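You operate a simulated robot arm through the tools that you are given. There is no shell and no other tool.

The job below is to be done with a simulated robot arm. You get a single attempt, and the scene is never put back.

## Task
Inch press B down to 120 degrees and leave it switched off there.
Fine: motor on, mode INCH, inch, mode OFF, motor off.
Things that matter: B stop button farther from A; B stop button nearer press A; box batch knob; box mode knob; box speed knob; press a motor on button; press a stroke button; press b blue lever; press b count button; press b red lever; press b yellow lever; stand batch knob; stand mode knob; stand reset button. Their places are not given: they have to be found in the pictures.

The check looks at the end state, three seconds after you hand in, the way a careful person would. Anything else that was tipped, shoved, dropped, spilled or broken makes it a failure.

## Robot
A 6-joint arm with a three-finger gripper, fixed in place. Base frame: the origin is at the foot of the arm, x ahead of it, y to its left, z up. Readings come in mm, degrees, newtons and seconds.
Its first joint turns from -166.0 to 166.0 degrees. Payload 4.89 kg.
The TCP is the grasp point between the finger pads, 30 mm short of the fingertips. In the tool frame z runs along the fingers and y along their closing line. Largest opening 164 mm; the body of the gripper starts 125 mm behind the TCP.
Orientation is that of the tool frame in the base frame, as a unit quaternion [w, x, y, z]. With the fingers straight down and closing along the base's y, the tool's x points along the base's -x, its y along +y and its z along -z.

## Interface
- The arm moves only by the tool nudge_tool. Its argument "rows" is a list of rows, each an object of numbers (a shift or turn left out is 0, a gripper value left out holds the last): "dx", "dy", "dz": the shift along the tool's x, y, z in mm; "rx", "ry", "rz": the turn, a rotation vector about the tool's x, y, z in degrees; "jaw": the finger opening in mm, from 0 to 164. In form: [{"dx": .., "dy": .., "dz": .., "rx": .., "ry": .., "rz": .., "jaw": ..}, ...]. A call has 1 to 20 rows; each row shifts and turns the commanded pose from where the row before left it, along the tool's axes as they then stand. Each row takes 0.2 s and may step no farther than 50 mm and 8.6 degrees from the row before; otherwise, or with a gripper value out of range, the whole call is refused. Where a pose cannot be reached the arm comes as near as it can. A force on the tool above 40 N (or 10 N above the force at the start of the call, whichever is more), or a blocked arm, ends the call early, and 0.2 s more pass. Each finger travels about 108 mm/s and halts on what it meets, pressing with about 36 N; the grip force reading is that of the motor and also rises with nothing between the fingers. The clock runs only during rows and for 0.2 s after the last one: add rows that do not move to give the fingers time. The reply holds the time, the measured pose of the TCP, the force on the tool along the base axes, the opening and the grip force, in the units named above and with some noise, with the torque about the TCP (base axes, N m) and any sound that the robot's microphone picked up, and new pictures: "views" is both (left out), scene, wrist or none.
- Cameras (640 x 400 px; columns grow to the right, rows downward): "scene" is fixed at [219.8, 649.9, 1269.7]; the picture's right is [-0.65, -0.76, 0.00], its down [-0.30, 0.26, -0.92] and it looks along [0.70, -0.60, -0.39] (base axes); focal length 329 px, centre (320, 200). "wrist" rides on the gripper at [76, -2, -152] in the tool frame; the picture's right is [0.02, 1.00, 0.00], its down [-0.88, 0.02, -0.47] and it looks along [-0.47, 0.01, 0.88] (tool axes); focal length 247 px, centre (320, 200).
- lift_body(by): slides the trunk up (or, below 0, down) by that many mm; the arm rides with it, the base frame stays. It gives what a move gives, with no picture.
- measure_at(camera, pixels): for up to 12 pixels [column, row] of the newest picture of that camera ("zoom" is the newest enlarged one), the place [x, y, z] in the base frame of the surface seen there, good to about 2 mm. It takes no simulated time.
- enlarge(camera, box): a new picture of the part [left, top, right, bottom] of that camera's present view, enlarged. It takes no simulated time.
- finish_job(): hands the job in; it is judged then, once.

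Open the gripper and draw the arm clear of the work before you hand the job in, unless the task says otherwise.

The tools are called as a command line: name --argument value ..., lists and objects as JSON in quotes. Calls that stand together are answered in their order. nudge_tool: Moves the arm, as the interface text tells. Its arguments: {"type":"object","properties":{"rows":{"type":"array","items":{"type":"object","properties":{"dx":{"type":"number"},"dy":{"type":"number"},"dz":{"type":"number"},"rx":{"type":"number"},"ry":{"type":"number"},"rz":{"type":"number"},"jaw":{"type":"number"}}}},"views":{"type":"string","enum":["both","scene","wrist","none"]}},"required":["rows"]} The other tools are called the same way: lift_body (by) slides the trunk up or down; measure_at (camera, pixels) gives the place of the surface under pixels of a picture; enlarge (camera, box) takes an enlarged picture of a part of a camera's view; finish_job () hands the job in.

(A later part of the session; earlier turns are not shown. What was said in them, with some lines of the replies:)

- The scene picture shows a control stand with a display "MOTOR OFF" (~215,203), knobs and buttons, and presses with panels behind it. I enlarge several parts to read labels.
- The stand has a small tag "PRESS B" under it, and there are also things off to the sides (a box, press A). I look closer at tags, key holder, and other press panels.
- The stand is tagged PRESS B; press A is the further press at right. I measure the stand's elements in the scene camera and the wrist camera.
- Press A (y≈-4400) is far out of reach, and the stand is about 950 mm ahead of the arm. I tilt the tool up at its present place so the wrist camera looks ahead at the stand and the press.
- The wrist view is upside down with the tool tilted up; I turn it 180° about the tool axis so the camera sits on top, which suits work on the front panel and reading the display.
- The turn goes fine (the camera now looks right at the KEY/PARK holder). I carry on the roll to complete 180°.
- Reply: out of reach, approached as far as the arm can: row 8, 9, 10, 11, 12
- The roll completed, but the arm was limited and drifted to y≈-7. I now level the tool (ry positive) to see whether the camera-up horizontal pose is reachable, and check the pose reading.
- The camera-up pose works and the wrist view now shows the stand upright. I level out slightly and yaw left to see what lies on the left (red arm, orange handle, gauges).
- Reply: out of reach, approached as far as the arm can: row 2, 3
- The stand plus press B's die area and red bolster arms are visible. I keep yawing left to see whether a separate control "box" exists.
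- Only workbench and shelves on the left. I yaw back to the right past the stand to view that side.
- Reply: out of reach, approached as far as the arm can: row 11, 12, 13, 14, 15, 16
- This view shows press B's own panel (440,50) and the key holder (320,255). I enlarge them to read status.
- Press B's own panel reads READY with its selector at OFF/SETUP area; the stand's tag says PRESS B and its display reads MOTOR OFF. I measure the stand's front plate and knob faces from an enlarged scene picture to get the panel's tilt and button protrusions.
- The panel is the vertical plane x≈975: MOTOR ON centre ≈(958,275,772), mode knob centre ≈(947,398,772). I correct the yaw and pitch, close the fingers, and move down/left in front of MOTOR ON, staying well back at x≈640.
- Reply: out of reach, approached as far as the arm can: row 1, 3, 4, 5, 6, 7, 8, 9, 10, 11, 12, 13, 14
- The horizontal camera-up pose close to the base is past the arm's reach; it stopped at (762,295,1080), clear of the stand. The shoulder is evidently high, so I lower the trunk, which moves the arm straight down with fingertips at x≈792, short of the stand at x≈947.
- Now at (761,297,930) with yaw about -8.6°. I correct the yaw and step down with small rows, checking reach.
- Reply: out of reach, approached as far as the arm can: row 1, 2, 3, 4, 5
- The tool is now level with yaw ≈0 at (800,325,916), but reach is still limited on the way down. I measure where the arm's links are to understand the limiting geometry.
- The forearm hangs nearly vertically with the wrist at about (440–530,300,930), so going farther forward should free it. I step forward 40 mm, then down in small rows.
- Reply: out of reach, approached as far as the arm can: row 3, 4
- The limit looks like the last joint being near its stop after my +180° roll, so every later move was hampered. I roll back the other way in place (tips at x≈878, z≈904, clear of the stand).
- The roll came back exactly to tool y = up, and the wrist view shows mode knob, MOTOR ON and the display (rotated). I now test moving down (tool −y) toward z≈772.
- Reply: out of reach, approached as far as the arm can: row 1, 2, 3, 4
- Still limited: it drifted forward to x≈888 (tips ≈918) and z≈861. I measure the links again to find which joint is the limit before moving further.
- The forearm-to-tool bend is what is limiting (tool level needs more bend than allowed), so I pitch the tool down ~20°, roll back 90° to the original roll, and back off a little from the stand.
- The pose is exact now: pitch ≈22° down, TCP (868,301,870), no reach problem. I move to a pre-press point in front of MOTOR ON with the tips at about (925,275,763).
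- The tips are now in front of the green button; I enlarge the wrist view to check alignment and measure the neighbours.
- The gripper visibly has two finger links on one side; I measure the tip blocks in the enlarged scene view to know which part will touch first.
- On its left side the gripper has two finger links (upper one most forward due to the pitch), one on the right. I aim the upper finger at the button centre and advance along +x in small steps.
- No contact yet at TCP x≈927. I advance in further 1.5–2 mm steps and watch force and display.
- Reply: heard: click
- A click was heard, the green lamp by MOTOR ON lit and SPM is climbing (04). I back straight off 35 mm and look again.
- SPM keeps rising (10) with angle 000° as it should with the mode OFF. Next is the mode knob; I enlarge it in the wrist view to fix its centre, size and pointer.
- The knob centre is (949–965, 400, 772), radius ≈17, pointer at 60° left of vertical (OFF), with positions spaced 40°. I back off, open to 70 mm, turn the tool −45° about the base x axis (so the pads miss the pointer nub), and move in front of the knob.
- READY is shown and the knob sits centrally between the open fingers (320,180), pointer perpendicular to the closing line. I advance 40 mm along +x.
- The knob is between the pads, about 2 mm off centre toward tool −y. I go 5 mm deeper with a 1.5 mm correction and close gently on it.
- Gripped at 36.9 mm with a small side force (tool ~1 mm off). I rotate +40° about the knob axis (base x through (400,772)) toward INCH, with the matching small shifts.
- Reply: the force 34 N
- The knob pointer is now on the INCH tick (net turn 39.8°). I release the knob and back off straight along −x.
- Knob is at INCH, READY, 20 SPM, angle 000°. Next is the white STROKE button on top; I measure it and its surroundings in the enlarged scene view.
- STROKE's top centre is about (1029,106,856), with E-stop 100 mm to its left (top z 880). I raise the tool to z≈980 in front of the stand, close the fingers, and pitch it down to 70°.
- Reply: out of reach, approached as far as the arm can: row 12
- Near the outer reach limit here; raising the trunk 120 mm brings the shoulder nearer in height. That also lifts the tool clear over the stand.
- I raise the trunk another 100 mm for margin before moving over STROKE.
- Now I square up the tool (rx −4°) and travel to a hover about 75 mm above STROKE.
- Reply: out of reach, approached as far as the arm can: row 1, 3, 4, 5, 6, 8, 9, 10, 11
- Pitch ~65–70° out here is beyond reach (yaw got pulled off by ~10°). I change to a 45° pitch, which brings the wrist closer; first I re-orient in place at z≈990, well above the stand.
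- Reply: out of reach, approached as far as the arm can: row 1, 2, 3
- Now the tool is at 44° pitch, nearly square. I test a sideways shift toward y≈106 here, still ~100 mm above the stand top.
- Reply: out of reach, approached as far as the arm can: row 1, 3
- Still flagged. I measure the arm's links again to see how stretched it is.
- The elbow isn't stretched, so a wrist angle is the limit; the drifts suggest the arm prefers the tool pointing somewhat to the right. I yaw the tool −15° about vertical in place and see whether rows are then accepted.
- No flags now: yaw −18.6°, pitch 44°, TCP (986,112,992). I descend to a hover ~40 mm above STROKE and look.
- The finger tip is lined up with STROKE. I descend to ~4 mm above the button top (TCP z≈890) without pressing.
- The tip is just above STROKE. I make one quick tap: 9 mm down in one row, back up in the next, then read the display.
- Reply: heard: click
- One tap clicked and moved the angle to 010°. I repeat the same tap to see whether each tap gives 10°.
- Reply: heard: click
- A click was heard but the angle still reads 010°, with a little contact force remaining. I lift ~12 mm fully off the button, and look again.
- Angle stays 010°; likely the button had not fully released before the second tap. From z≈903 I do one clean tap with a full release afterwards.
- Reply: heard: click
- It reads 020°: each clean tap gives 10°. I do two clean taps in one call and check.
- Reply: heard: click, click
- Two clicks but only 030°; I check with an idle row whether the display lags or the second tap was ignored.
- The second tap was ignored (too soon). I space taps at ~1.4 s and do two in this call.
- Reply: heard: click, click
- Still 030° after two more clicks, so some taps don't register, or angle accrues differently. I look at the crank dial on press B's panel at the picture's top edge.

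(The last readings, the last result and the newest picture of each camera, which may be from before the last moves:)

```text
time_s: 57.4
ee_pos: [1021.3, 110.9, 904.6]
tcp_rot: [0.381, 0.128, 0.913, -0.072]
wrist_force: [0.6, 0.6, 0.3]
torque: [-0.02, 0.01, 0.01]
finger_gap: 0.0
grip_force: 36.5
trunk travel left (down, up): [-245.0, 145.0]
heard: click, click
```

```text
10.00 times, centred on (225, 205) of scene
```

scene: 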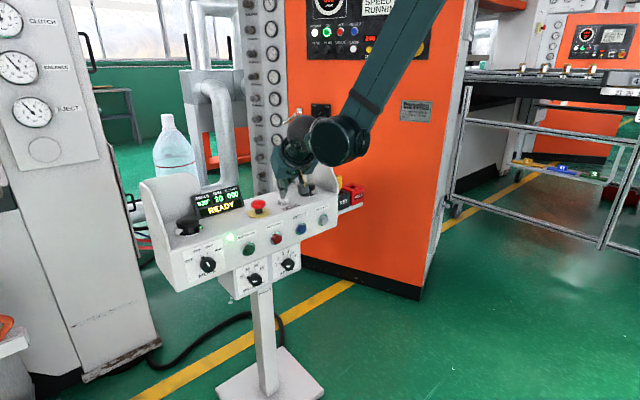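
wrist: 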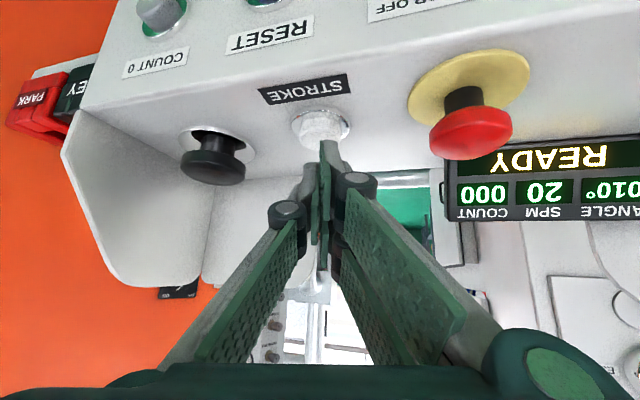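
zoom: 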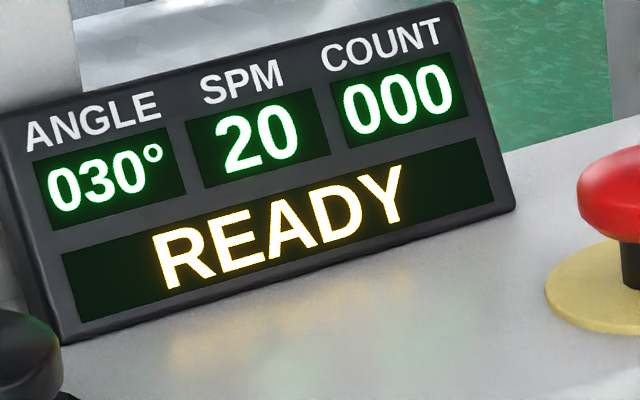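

The crank also reads 030. I try one tap held one row (0.2 s) longer, with full release.

nudge_tool --rows '[{"dx": 8.6, "dy": 0.4, "dz": 8.4}, {"dx": 6.4, "dy": 0.3, "dz": 6.3}, {}, {"dx": -15, "dy": -0.7, "dz": -14.7}, {}]' --views "none"

enlarge --camera "scene" --box '[190, 150, 330, 250]'

```text
time_s: 58.6
ee_pos: [1021.5, 112.0, 903.0]
tcp_rot: [0.383, 0.129, 0.912, -0.072]
wrist_force: [0.4, -0.7, 0.0]
torque: [0.02, 0.02, 0.02]
finger_gap: 0.2
grip_force: 35.9
trunk travel left (down, up): [-245.0, 145.0]
heard: click
```

```text
4.00 times, centred on (260, 200) of scene
```

zoom: 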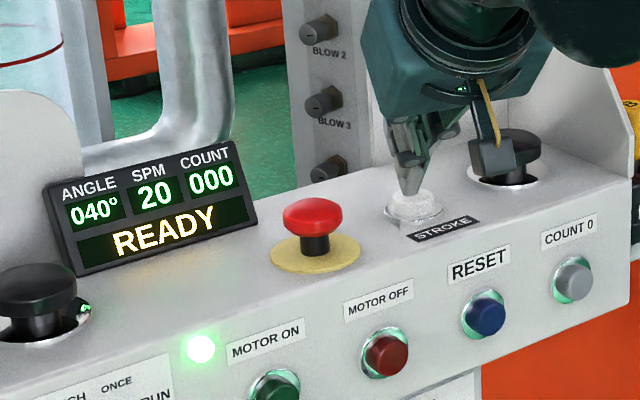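

040°: the slightly longer press registered. I repeat the same pattern once to check it is reproducible.

nudge_tool --rows '[{"dx": 8.6, "dy": 0.4, "dz": 8.4}, {"dx": 6.4, "dy": 0.3, "dz": 6.3}, {}, {"dx": -15, "dy": -0.7, "dz": -14.7}, {}]' --views "none"

enlarge --camera "scene" --box '[190, 150, 330, 250]'

```text
time_s: 59.8
ee_pos: [1021.3, 111.4, 902.7]
tcp_rot: [0.382, 0.129, 0.912, -0.072]
wrist_force: [0.2, 0.0, 0.0]
torque: [0.0, 0.01, 0.02]
finger_gap: 0.1
grip_force: 35.9
trunk travel left (down, up): [-245.0, 145.0]
heard: click
```

```text
4.00 times, centred on (260, 200) of scene
```

zoom: 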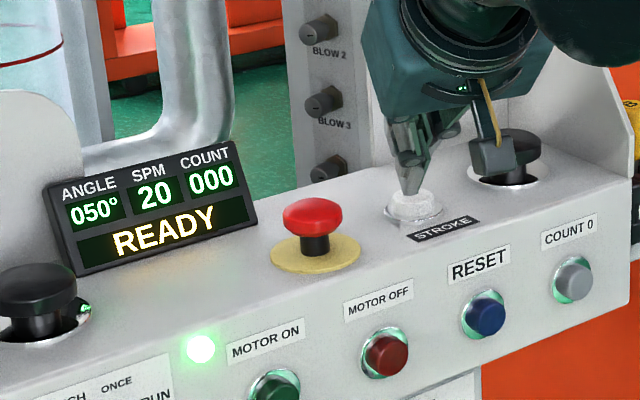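

050°: reproducible. I do two such presses in one call, expecting 070°.

nudge_tool --rows '[{"dx": 8.6, "dy": 0.4, "dz": 8.4}, {"dx": 6.4, "dy": 0.3, "dz": 6.3}, {}, {"dx": -15, "dy": -0.7, "dz": -14.7}, {}, {"dx": 8.6, "dy": 0.4, "dz": 8.4}, {"dx": 6.4, "dy": 0.3, "dz": 6.3}, {}, {"dx": -15, "dy": -0.7, "dz": -14.7}, {}]' --views "none"

enlarge --camera "scene" --box '[190, 150, 330, 250]'

```text
time_s: 62.0
ee_pos: [1021.4, 111.4, 904.9]
tcp_rot: [0.382, 0.128, 0.912, -0.071]
wrist_force: [0.4, -1.0, 1.1]
torque: [0.0, -0.02, 0.01]
finger_gap: 0.0
grip_force: 36.1
trunk travel left (down, up): [-245.0, 145.0]
heard: click, click
```

```text
4.00 times, centred on (260, 200) of scene
```

zoom: 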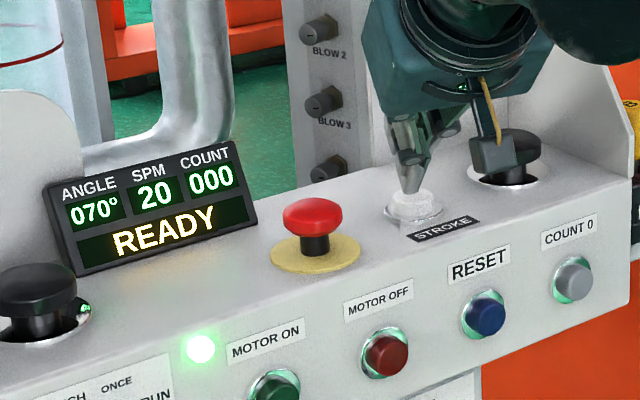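

070° as expected. Two more presses should give 090°.

nudge_tool --rows '[{"dx": 8.6, "dy": 0.4, "dz": 8.4}, {"dx": 6.4, "dy": 0.3, "dz": 6.3}, {}, {"dx": -15, "dy": -0.7, "dz": -14.7}, {}, {"dx": 8.6, "dy": 0.4, "dz": 8.4}, {"dx": 6.4, "dy": 0.3, "dz": 6.3}, {}, {"dx": -15, "dy": -0.7, "dz": -14.7}, {}]' --views "none"

enlarge --camera "scene" --box '[190, 150, 330, 250]'

```text
time_s: 64.2
ee_pos: [1021.6, 111.0, 903.4]
tcp_rot: [0.382, 0.129, 0.912, -0.072]
wrist_force: [0.3, 0.6, 0.3]
torque: [-0.02, 0.01, -0.01]
finger_gap: 0.0
grip_force: 36.5
trunk travel left (down, up): [-245.0, 145.0]
heard: click, click
```

```text
4.00 times, centred on (260, 200) of scene
```

zoom: 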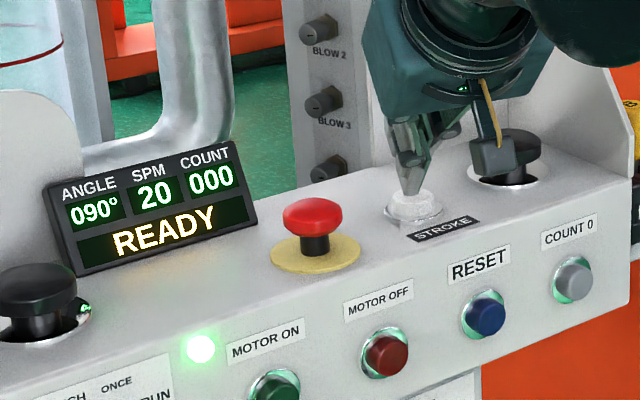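

090°. Two more presses for 110°.

nudge_tool --rows '[{"dx": 8.6, "dy": 0.4, "dz": 8.4}, {"dx": 6.4, "dy": 0.3, "dz": 6.3}, {}, {"dx": -15, "dy": -0.7, "dz": -14.7}, {}, {"dx": 8.6, "dy": 0.4, "dz": 8.4}, {"dx": 6.4, "dy": 0.3, "dz": 6.3}, {}, {"dx": -15, "dy": -0.7, "dz": -14.7}, {}]' --views "none"

enlarge --camera "scene" --box '[190, 150, 330, 250]'

```text
time_s: 66.4
ee_pos: [1020.1, 112.0, 902.8]
tcp_rot: [0.382, 0.128, 0.912, -0.071]
wrist_force: [0.2, -0.5, 0.5]
torque: [0.01, -0.03, 0.0]
finger_gap: 0.2
grip_force: 36.0
trunk travel left (down, up): [-245.0, 145.0]
heard: click, click
```

```text
4.00 times, centred on (260, 200) of scene
```

zoom: 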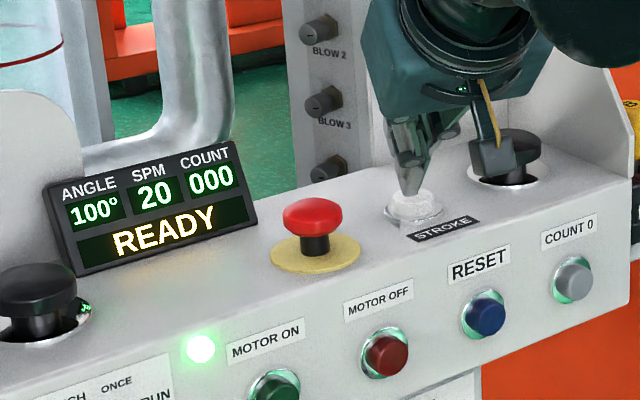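

It reads 100°, so one press didn't register (or the display lags). I wait two idle rows and read again before pressing.

nudge_tool --rows '[{}, {}, {}]' --views "none"

enlarge --camera "scene" --box '[190, 180, 260, 230]'

```text
time_s: 67.2
ee_pos: [1020.8, 112.0, 902.7]
tcp_rot: [0.381, 0.129, 0.913, -0.072]
wrist_force: [0.0, -0.5, -0.3]
torque: [-0.04, 0.04, -0.01]
finger_gap: 0.0
grip_force: 35.5
trunk travel left (down, up): [-245.0, 145.0]
```

```text
8.00 times, centred on (225, 205) of scene
```

zoom: 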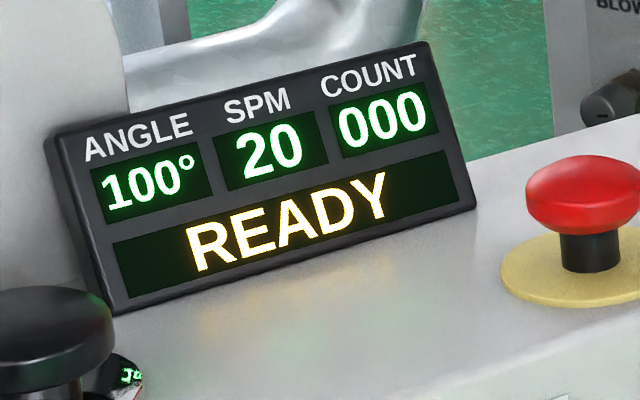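

100° confirmed, READY. I make a single press with the same held pattern, expecting 110°.

nudge_tool --rows '[{"dx": 8.6, "dy": 0.4, "dz": 8.4}, {"dx": 6.4, "dy": 0.3, "dz": 6.3}, {}, {"dx": -15, "dy": -0.7, "dz": -14.7}, {}]' --views "none"

enlarge --camera "scene" --box '[190, 180, 260, 230]'

```text
time_s: 68.4
ee_pos: [1021.3, 111.7, 903.4]
tcp_rot: [0.382, 0.129, 0.912, -0.072]
wrist_force: [-0.7, -0.1, -0.5]
torque: [-0.03, -0.02, 0.06]
finger_gap: 0.4
grip_force: 36.0
trunk travel left (down, up): [-245.0, 145.0]
heard: click
```

```text
8.00 times, centred on (225, 205) of scene
```

zoom: 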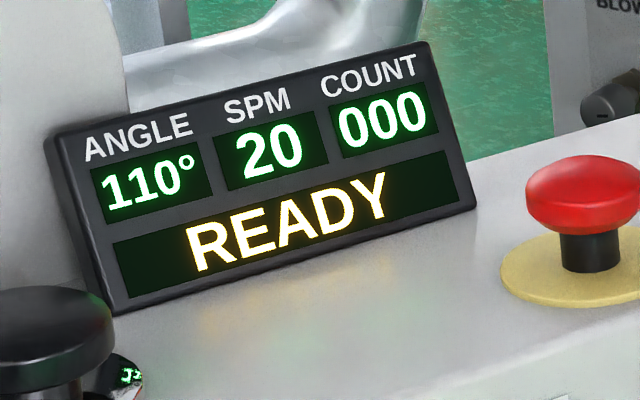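

110°. One last single press for 120°.

nudge_tool --rows '[{"dx": 8.6, "dy": 0.4, "dz": 8.4}, {"dx": 6.4, "dy": 0.3, "dz": 6.3}, {}, {"dx": -15, "dy": -0.7, "dz": -14.7}, {}]' --views "none"

enlarge --camera "scene" --box '[190, 180, 260, 230]'

enlarge --camera "scene" --box '[300, 0, 420, 60]'

```text
time_s: 69.6
ee_pos: [1022.4, 110.7, 903.2]
tcp_rot: [0.382, 0.129, 0.912, -0.072]
wrist_force: [0.2, -0.9, 0.3]
torque: [-0.02, 0.03, 0.02]
finger_gap: 0.0
grip_force: 36.1
trunk travel left (down, up): [-245.0, 145.0]
heard: click
```

```text
8.00 times, centred on (225, 205) of scene
```

zoom: 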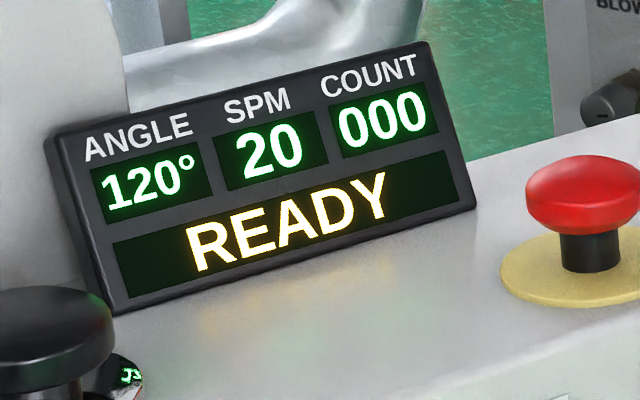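

```text
5.33 times, centred on (360, 30) of scene
```

zoom: 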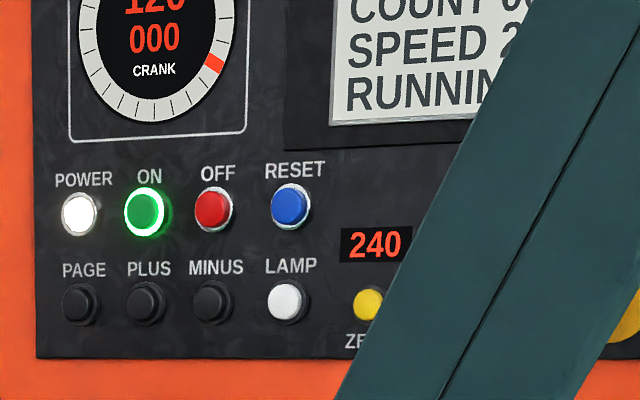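

Display and crank dial both read 120°. Now I raise straight up from STROKE and retreat along −x at height ~990.

nudge_tool --rows '[{"dx": -32.2, "dy": -1.4, "dz": -31.4}, {"dx": -32.2, "dy": -1.4, "dz": -31.4}, {"dx": 32, "dy": -13.7, "dz": -32.2}, {"dx": 32, "dy": -13.7, "dz": -32.2}, {"dx": 32, "dy": -13.7, "dz": -32.2}, {"dx": 32, "dy": -13.7, "dz": -32.2}]' --views "both"

```text
time_s: 71.0
ee_pos: [830.6, 111.1, 992.6]
tcp_rot: [0.381, 0.128, 0.913, -0.071]
wrist_force: [0.7, -0.6, -1.9]
torque: [-0.02, 0.05, -0.02]
finger_gap: 0.0
grip_force: 36.1
trunk travel left (down, up): [-245.0, 145.0]
```

scene: 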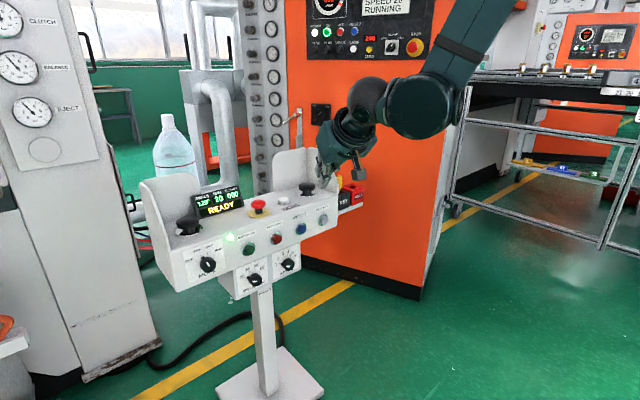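
wrist: 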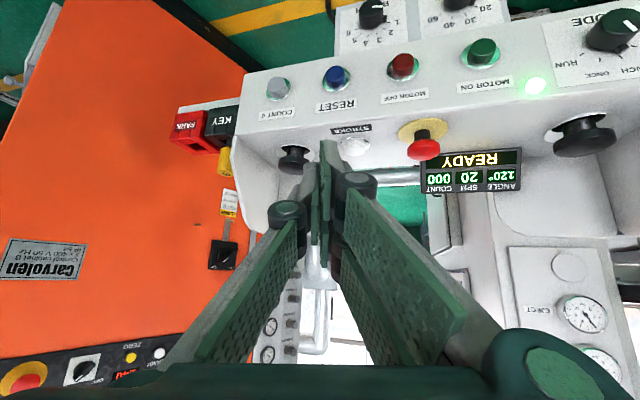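

The arm is clear at (831,111,993). I move left to y≈400 at this height.

nudge_tool --rows '[{"dx": 8.75, "dy": 46.3, "dz": -11}, {"dx": 8.75, "dy": 46.3, "dz": -11}, {"dx": 8.75, "dy": 46.3, "dz": -11}, {"dx": 8.75, "dy": 46.3, "dz": -11}, {"dx": 8.75, "dy": 46.3, "dz": -11}, {"dx": 8.75, "dy": 46.3, "dz": -11}]' --views "none"

lift_body --by -220

```text
time_s: 72.4
ee_pos: [831.4, 399.6, 993.2]
tcp_rot: [0.382, 0.128, 0.913, -0.071]
wrist_force: [-0.5, -0.9, 1.1]
torque: [0.18, 0.05, 0.14]
finger_gap: 0.0
grip_force: 36.5
trunk travel left (down, up): [-245.0, 145.0]
```

```text
time_s: 74.7
ee_pos: [832.2, 402.4, 772.9]
tcp_rot: [0.383, 0.128, 0.912, -0.071]
wrist_force: [0.3, -0.7, 0.2]
torque: [0.01, 0.02, 0.02]
finger_gap: 0.0
grip_force: 35.8
trunk travel left (down, up): [-25.0, 365.0]
```

I re-orient to the same pose I left the knob with (pitch 22°, slight roll), open to 70 mm and look.

nudge_tool --rows '[{"rx": -3.0, "ry": -5.88, "rz": -3.1, "jaw": 70}, {"rx": -3.0, "ry": -5.88, "rz": -3.1}, {"rx": -3.0, "ry": -5.88, "rz": -3.1}, {"rx": -3.0, "ry": -5.88, "rz": -3.1}, {}]' --views "both"

```text
time_s: 75.9
ee_pos: [832.1, 401.8, 772.7]
tcp_rot: [0.561, -0.027, 0.826, -0.042]
wrist_force: [-0.4, -0.1, -0.4]
torque: [0.0, 0.01, -0.04]
finger_gap: 70.0
grip_force: 0.1
trunk travel left (down, up): [-25.0, 365.0]
```

scene: 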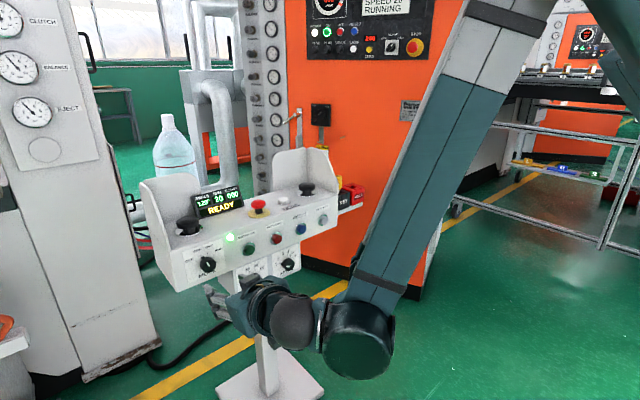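
wrist: 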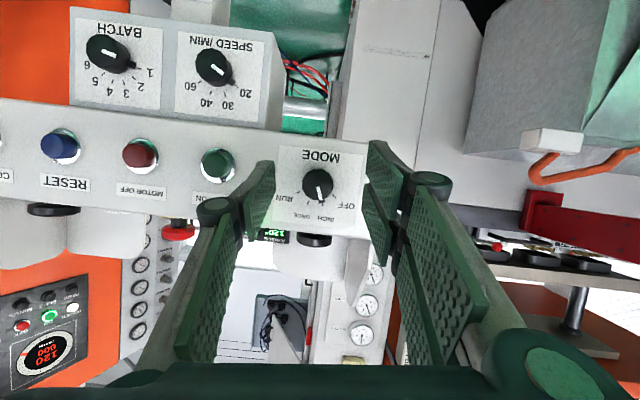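

The INCH position is unchanged and the knob is between the fingers at (318,183). I advance to TCP ≈(930,401,781).

nudge_tool --rows '[{"dx": -10.9, "dy": -0.45, "dz": 22}, {"dx": -10.9, "dy": -0.45, "dz": 22}, {"dx": -10.9, "dy": -0.45, "dz": 22}, {"dx": -10.9, "dy": -0.45, "dz": 22}]' --views "wrist"

enlarge --camera "wrist" --box '[220, 100, 420, 260]'

```text
time_s: 76.9
ee_pos: [929.6, 400.2, 780.4]
tcp_rot: [0.56, -0.028, 0.827, -0.041]
wrist_force: [-1.1, 0.3, 1.4]
torque: [0.04, 0.06, 0.0]
finger_gap: 70.0
grip_force: 0.0
trunk travel left (down, up): [-25.0, 365.0]
```

wrist: 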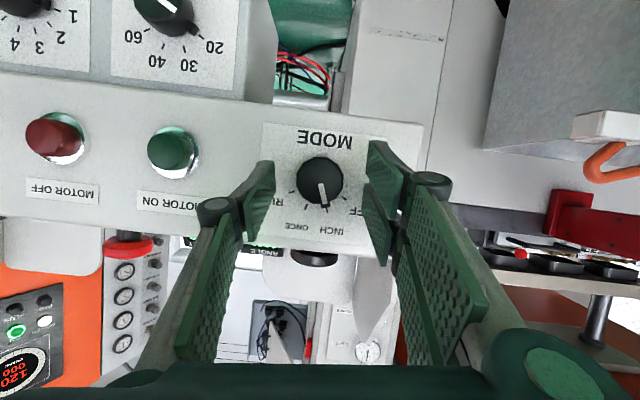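

```text
2.50 times, centred on (320, 180) of wrist
```

zoom: 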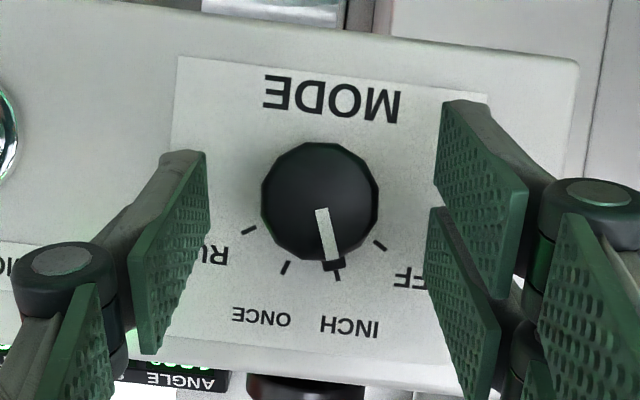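

Well centred. I go 3 mm deeper, grip, and turn −40° (INCH → OFF) about the knob axis in two halves.

nudge_tool --rows '[{"dx": -1.1, "dz": 2.8}, {"jaw": 44}, {"jaw": 30}, {}, {}, {"rx": 2.97, "rz": -7.43, "dy": 1.19}, {"rx": 2.97, "rz": -7.43, "dy": 1.19}]' --views "wrist"

enlarge --camera "wrist" --box '[220, 100, 420, 260]'

```text
time_s: 78.5
ee_pos: [932.8, 402.0, 780.6]
tcp_rot: [0.551, -0.105, 0.813, -0.156]
wrist_force: [7.8, -0.3, 3.4]
torque: [-0.02, -0.04, 0.2]
finger_gap: 37.2
grip_force: 44.5
trunk travel left (down, up): [-25.0, 365.0]
```

wrist: 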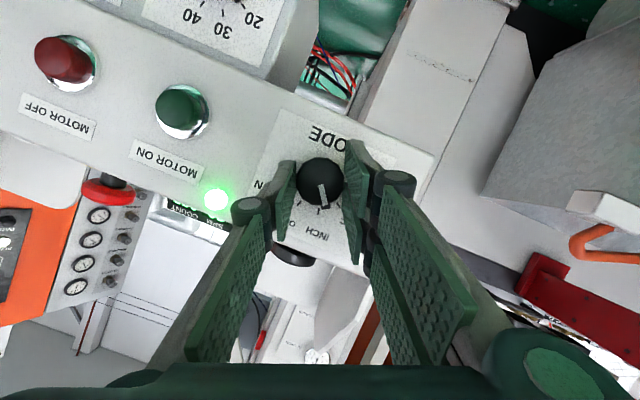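

```text
2.50 times, centred on (320, 180) of wrist
```

zoom: 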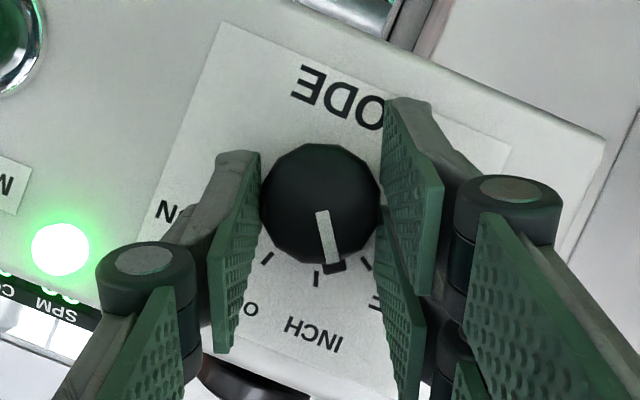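

The knob follows, with the pointer now between INCH and OFF. I turn the remaining 24°.

nudge_tool --rows '[{"rx": 2.97, "rz": -7.43, "dy": 1.19}, {"rx": 2.97, "rz": -7.43, "dy": 1.19}, {"rx": 2.97, "rz": -7.43, "dy": 1.19}]' --views "both"

enlarge --camera "wrist" --box '[220, 100, 420, 260]'

enlarge --camera "scene" --box '[170, 170, 290, 290]'

```text
time_s: 79.3
ee_pos: [933.0, 404.4, 778.9]
tcp_rot: [0.517, -0.217, 0.762, -0.323]
wrist_force: [28.9, -5.6, 15.6]
torque: [-0.11, -0.37, 0.23]
finger_gap: 36.9
grip_force: 45.2
trunk travel left (down, up): [-25.0, 365.0]
```

scene: 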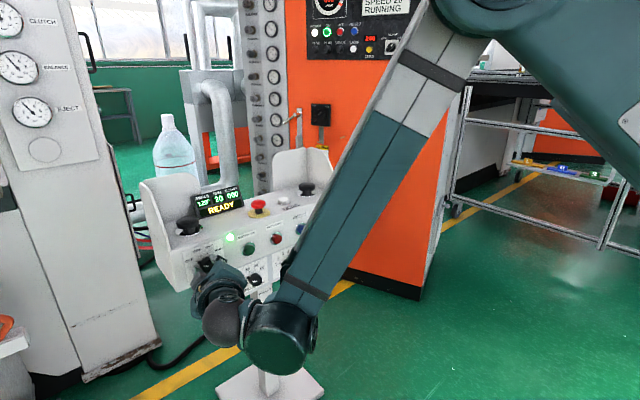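
wrist: 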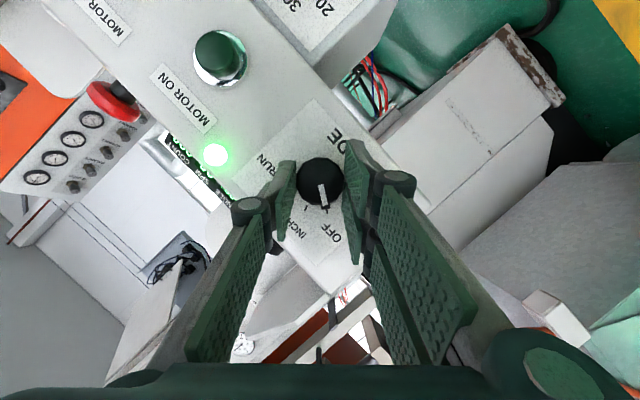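

```text
2.50 times, centred on (320, 180) of wrist
```

zoom: 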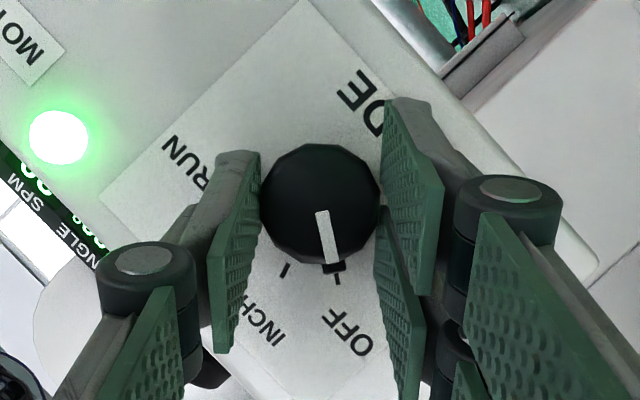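

```text
3.33 times, centred on (230, 230) of scene
```

zoom: 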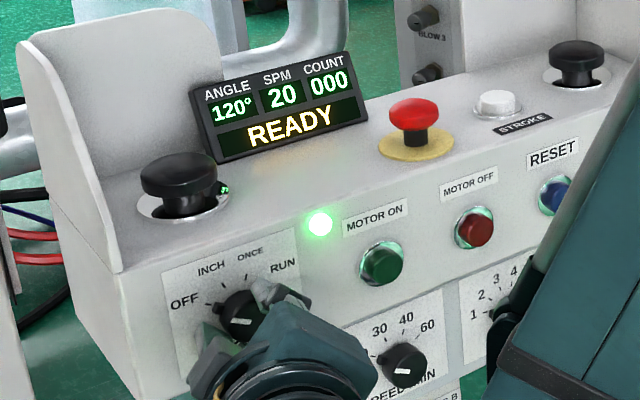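

The pointer is on the OFF tick and the angle stays 120°. I release the knob and back straight off.

nudge_tool --rows '[{"jaw": 60}, {"jaw": 70}, {"dx": 7.4, "dz": -18.6}, {"dx": 11.1, "dz": -27.9}, {"dx": 11.1, "dz": -27.9}]' --views "both"

enlarge --camera "scene" --box '[170, 170, 290, 290]'

enlarge --camera "wrist" --box '[220, 100, 420, 260]'

```text
time_s: 80.5
ee_pos: [852.1, 404.6, 778.1]
tcp_rot: [0.517, -0.217, 0.763, -0.322]
wrist_force: [-0.2, 0.2, -1.9]
torque: [-0.03, -0.08, -0.03]
finger_gap: 69.8
grip_force: 0.1
trunk travel left (down, up): [-25.0, 365.0]
```

scene: 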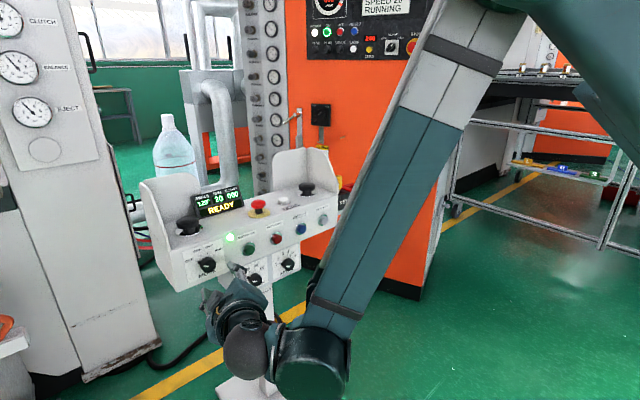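
wrist: 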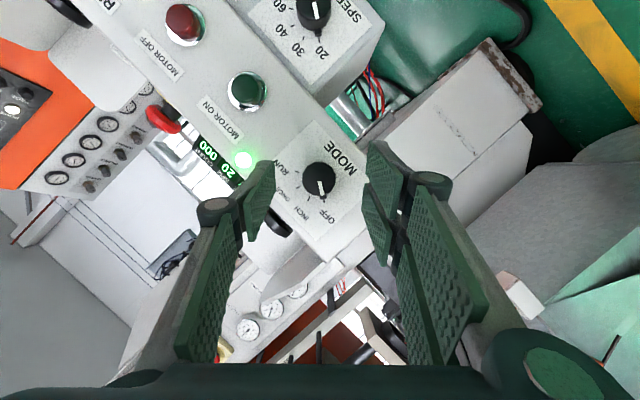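

```text
3.33 times, centred on (230, 230) of scene
```

zoom: 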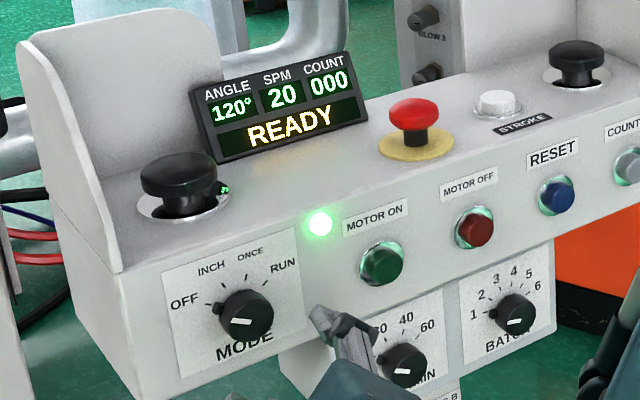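

```text
2.50 times, centred on (320, 180) of wrist
```

zoom: 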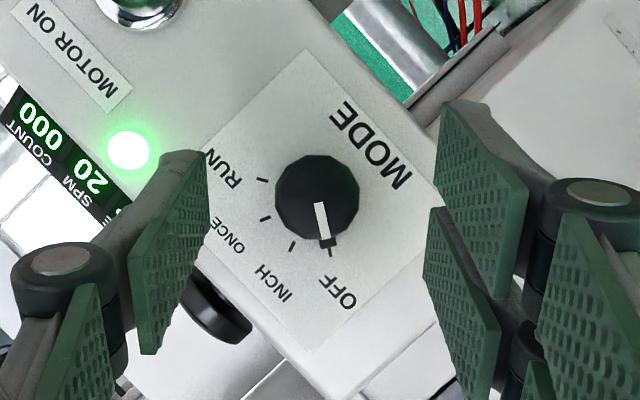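

The mode is OFF, angle 120°, count 000. Now MOTOR OFF: I close the fingers, undo the roll, and move right to y≈179 at x≈852.

nudge_tool --rows '[{"rx": -3.15, "rz": 7.9, "jaw": 0}, {"rx": -3.15, "rz": 7.9}, {"rx": -3.15, "rz": 7.9}, {"rx": -3.15, "rz": 7.9}, {"rx": -3.15, "rz": 7.9}, {"rx": -1.11, "rz": 2.79}, {"dx": 1.7, "dy": -45.1, "dz": 0.7}, {"dx": 1.7, "dy": -45.1, "dz": 0.7}, {"dx": 1.7, "dy": -45.1, "dz": 0.7}, {"dx": 1.7, "dy": -45.1, "dz": 0.7}, {"dx": 1.7, "dy": -45.1, "dz": 0.7}]' --views "both"

```text
time_s: 82.9
ee_pos: [871.8, 189.8, 796.7]
tcp_rot: [0.56, 0.0, 0.828, -0.001]
wrist_force: [0.8, 1.1, -0.4]
torque: [-0.07, -0.05, -0.2]
finger_gap: 0.0
grip_force: 35.8
out of reach, approached as far as the arm can: row 9, 10, 11
trunk travel left (down, up): [-25.0, 365.0]
```

scene: 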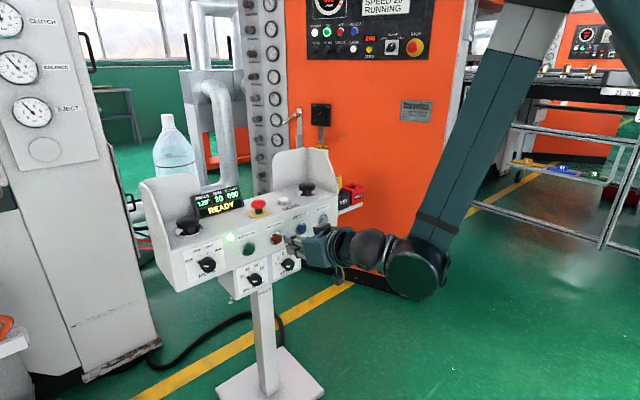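
wrist: 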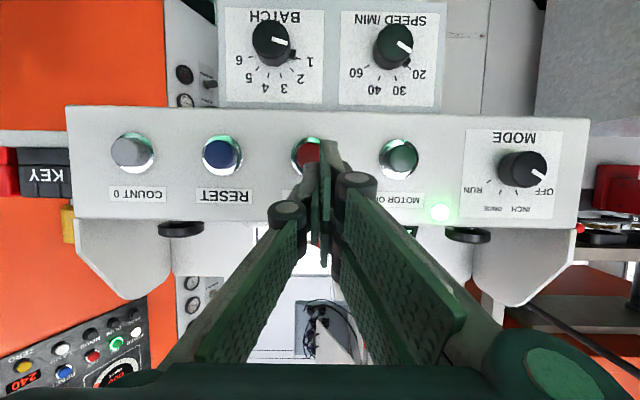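

Reach limit again near (872,190,797), orientation fine. I pitch the tool 13° further down to relieve it, then move to a pre-press point for MOTOR OFF at about (900,179,777).

nudge_tool --rows '[{"ry": 6.5}, {"ry": 6.5}, {"dx": 0.1, "dy": -5.4, "dz": 11.5}, {"dx": 0.1, "dy": -5.4, "dz": 11.5}, {"dz": 11.5}]' --views "both"

enlarge --camera "scene" --box '[220, 200, 320, 280]'

```text
time_s: 84.1
ee_pos: [900.0, 177.1, 775.0]
tcp_rot: [0.465, -0.001, 0.885, -0.001]
wrist_force: [-1.0, 0.2, 0.5]
torque: [-0.04, 0.04, -0.01]
finger_gap: 0.1
grip_force: 36.0
trunk travel left (down, up): [-25.0, 365.0]
```

scene: 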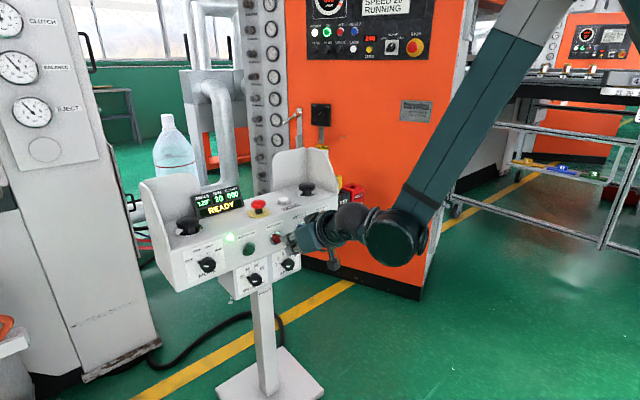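
wrist: 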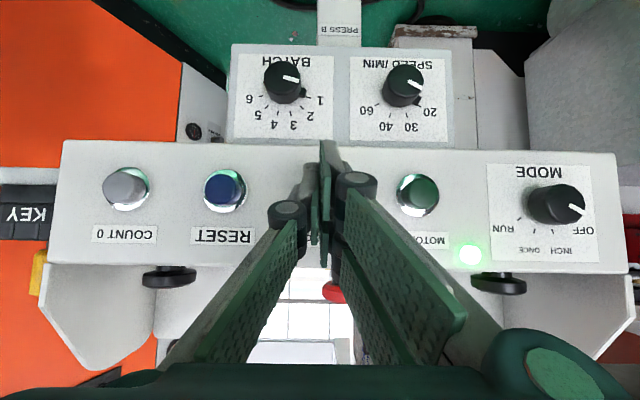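

```text
5.00 times, centred on (270, 240) of scene
```

zoom: 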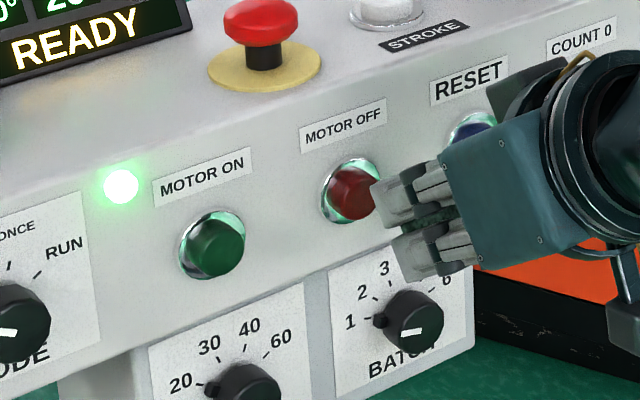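

In front of MOTOR OFF with no reach flags; tip aims at the red button. I correct by ~2 mm and advance along +x to about TCP x 930.

nudge_tool --rows '[{"dx": -13, "dy": 2.5, "dz": 15.3}, {"dx": -1.13, "dz": 1.65}, {"dx": -1.13, "dz": 1.65}, {"dx": -1.13, "dz": 1.65}, {"dx": -1.13, "dz": 1.65}]' --views "scene"

enlarge --camera "scene" --box '[190, 180, 310, 280]'

```text
time_s: 85.3
ee_pos: [928.3, 180.4, 777.4]
tcp_rot: [0.464, 0.0, 0.886, -0.001]
wrist_force: [-0.5, 1.0, 2.0]
torque: [0.03, -0.07, 0.03]
finger_gap: 0.0
grip_force: 35.8
trunk travel left (down, up): [-25.0, 365.0]
```

scene: 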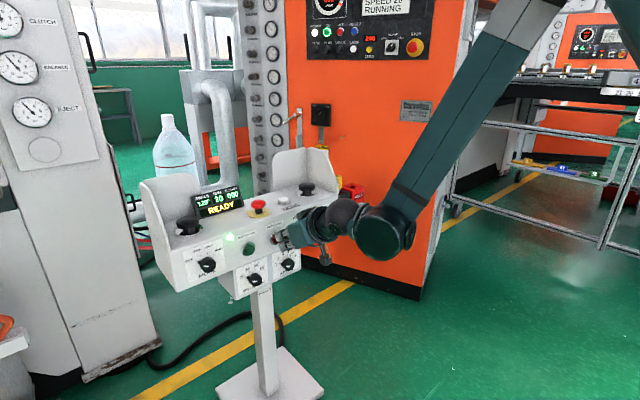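

```text
4.00 times, centred on (250, 230) of scene
```

zoom: 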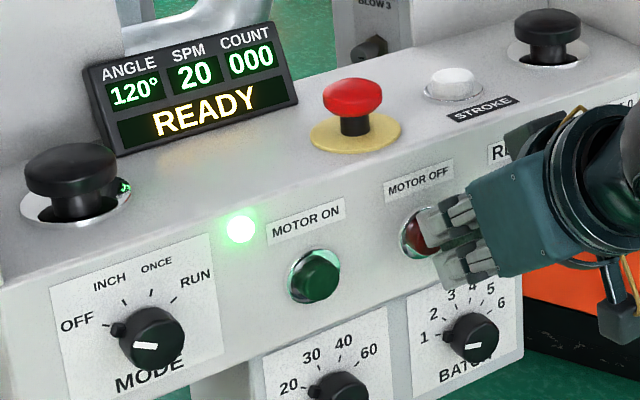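

No click yet at TCP x≈928. I advance further in 2 mm steps.

nudge_tool --rows '[{"dx": -1.13, "dz": 1.65}, {"dx": -1.13, "dz": 1.65}, {"dx": -1.13, "dz": 1.65}, {}]' --views "none"

enlarge --camera "scene" --box '[190, 180, 310, 280]'

```text
time_s: 86.3
ee_pos: [933.5, 180.5, 777.3]
tcp_rot: [0.464, 0.0, 0.886, -0.001]
wrist_force: [-14.4, 0.3, 2.3]
torque: [0.01, -0.11, 0.02]
finger_gap: 0.0
grip_force: 36.5
trunk travel left (down, up): [-25.0, 365.0]
heard: click
```

```text
4.00 times, centred on (250, 230) of scene
```

zoom: 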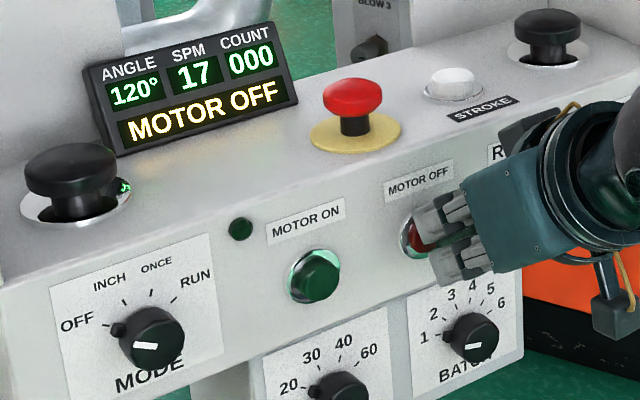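

Click heard: the display shows MOTOR OFF, the lamp is out and SPM is falling (17). I back off along −x.

nudge_tool --rows '[{"dx": 5.7, "dz": -8.2}, {"dx": 17, "dz": -24.7}, {"dx": 17, "dz": -24.7}, {"dx": -20, "dz": -28}, {"dx": -20, "dz": -28}, {"jaw": 80}, {"jaw": 120}, {}, {}, {}]' --views "both"

enlarge --camera "scene" --box '[170, 170, 330, 290]'

```text
time_s: 88.5
ee_pos: [839.6, 182.3, 842.1]
tcp_rot: [0.464, 0.001, 0.886, -0.002]
wrist_force: [0.1, 0.5, 0.3]
torque: [0.01, 0.02, -0.01]
finger_gap: 120.4
grip_force: 0.3
trunk travel left (down, up): [-25.0, 365.0]
```

scene: 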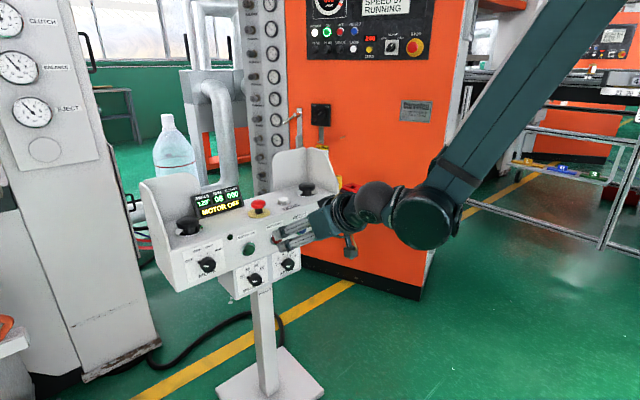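
wrist: 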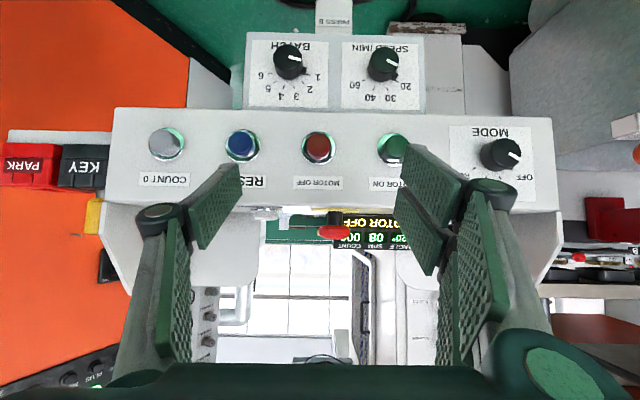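

```text
3.33 times, centred on (250, 230) of scene
```

zoom: 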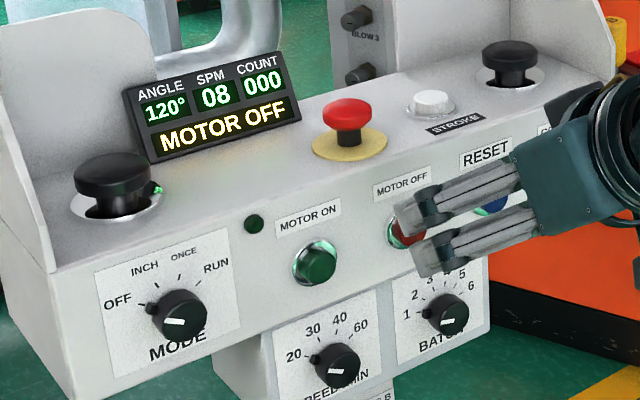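

Everything reads as wanted; SPM is running down (08). I raise the trunk 200 mm to draw the arm well clear, and wait for the flywheel to stop.

lift_body --by 200

nudge_tool --rows '[{"dx": 20, "dz": -28}, {"dx": 20, "dz": -28}, {"dx": 20, "dz": -28}, {}, {}, {}]' --views "both"

enlarge --camera "scene" --box '[130, 140, 350, 300]'

enlarge --camera "scene" --box '[300, 0, 440, 70]'

```text
time_s: 90.7
ee_pos: [840.4, 182.2, 1041.9]
tcp_rot: [0.463, 0.0, 0.886, -0.002]
wrist_force: [-0.6, -1.0, 0.2]
torque: [0.0, -0.02, -0.01]
finger_gap: 120.1
grip_force: 0.1
trunk travel left (down, up): [-225.0, 165.0]
```

```text
time_s: 92.1
ee_pos: [737.6, 181.2, 1040.9]
tcp_rot: [0.465, 0.0, 0.885, -0.003]
wrist_force: [-0.8, 0.1, 0.0]
torque: [0.0, 0.02, -0.01]
finger_gap: 120.0
grip_force: 0.0
trunk travel left (down, up): [-225.0, 165.0]
```

scene: 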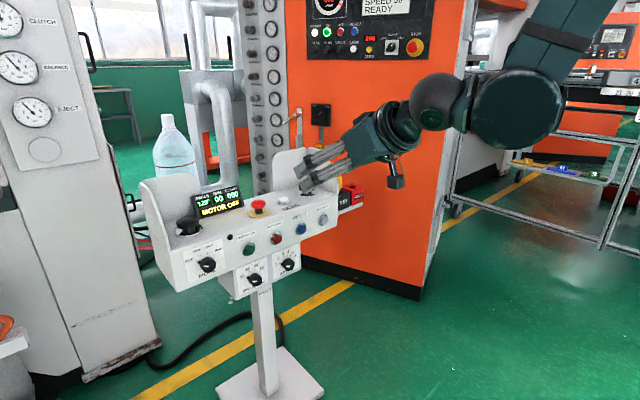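
wrist: 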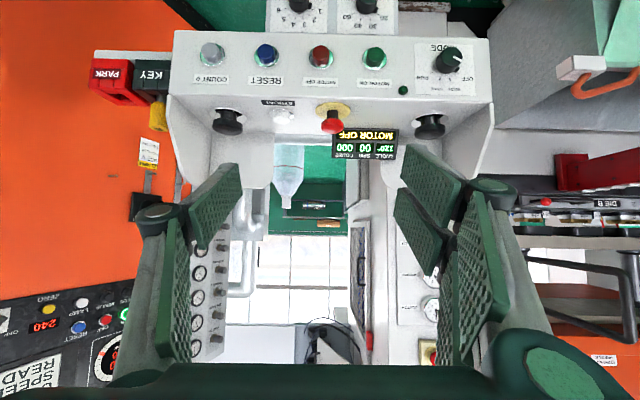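

```text
2.50 times, centred on (240, 220) of scene
```

zoom: 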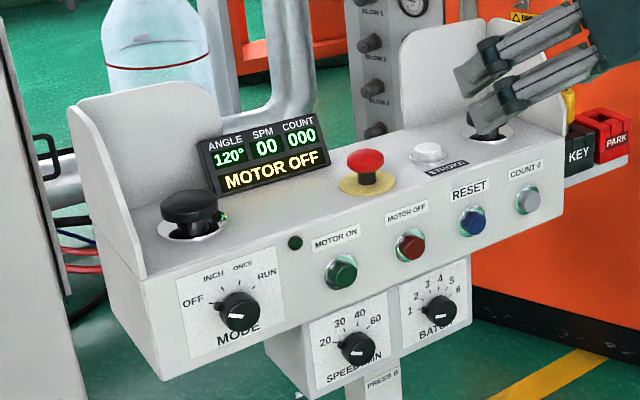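

```text
4.57 times, centred on (370, 35) of scene
```

zoom: 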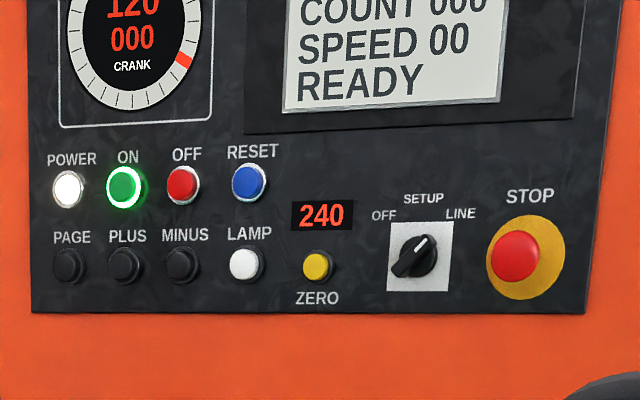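

The display reads 120°, SPM 00, COUNT 000 and MOTOR OFF, and the mode knob is at OFF. Press B's panel shows crank 120, speed 00, and READY. The speed and batch knobs, stop buttons and key are as they were, the gripper is open and the arm is clear, so I hand in the job.

finish_job

```text
The job is handed in.
```

Press B is inched down to 120 degrees and left switched off there, and I've handed the job in.

- **Final state:** the stand display reads 120°, SPM 00, COUNT 000 and MOTOR OFF. The crank dial on press B's own panel also reads 120.
- **Mode knob:** it is back at OFF, and the motor was switched off after that, in the order you gave.
- **Inching:** each registered press of STROKE moved the crank 10°. A few short taps clicked without registering, so it took more than twelve presses, but the angle never went past 120°.
- **Everything else:** I only touched MOTOR ON, the mode knob, STROKE and MOTOR OFF on the PRESS B stand. Nothing else was moved or knocked, and the arm is drawn clear with the gripper open.
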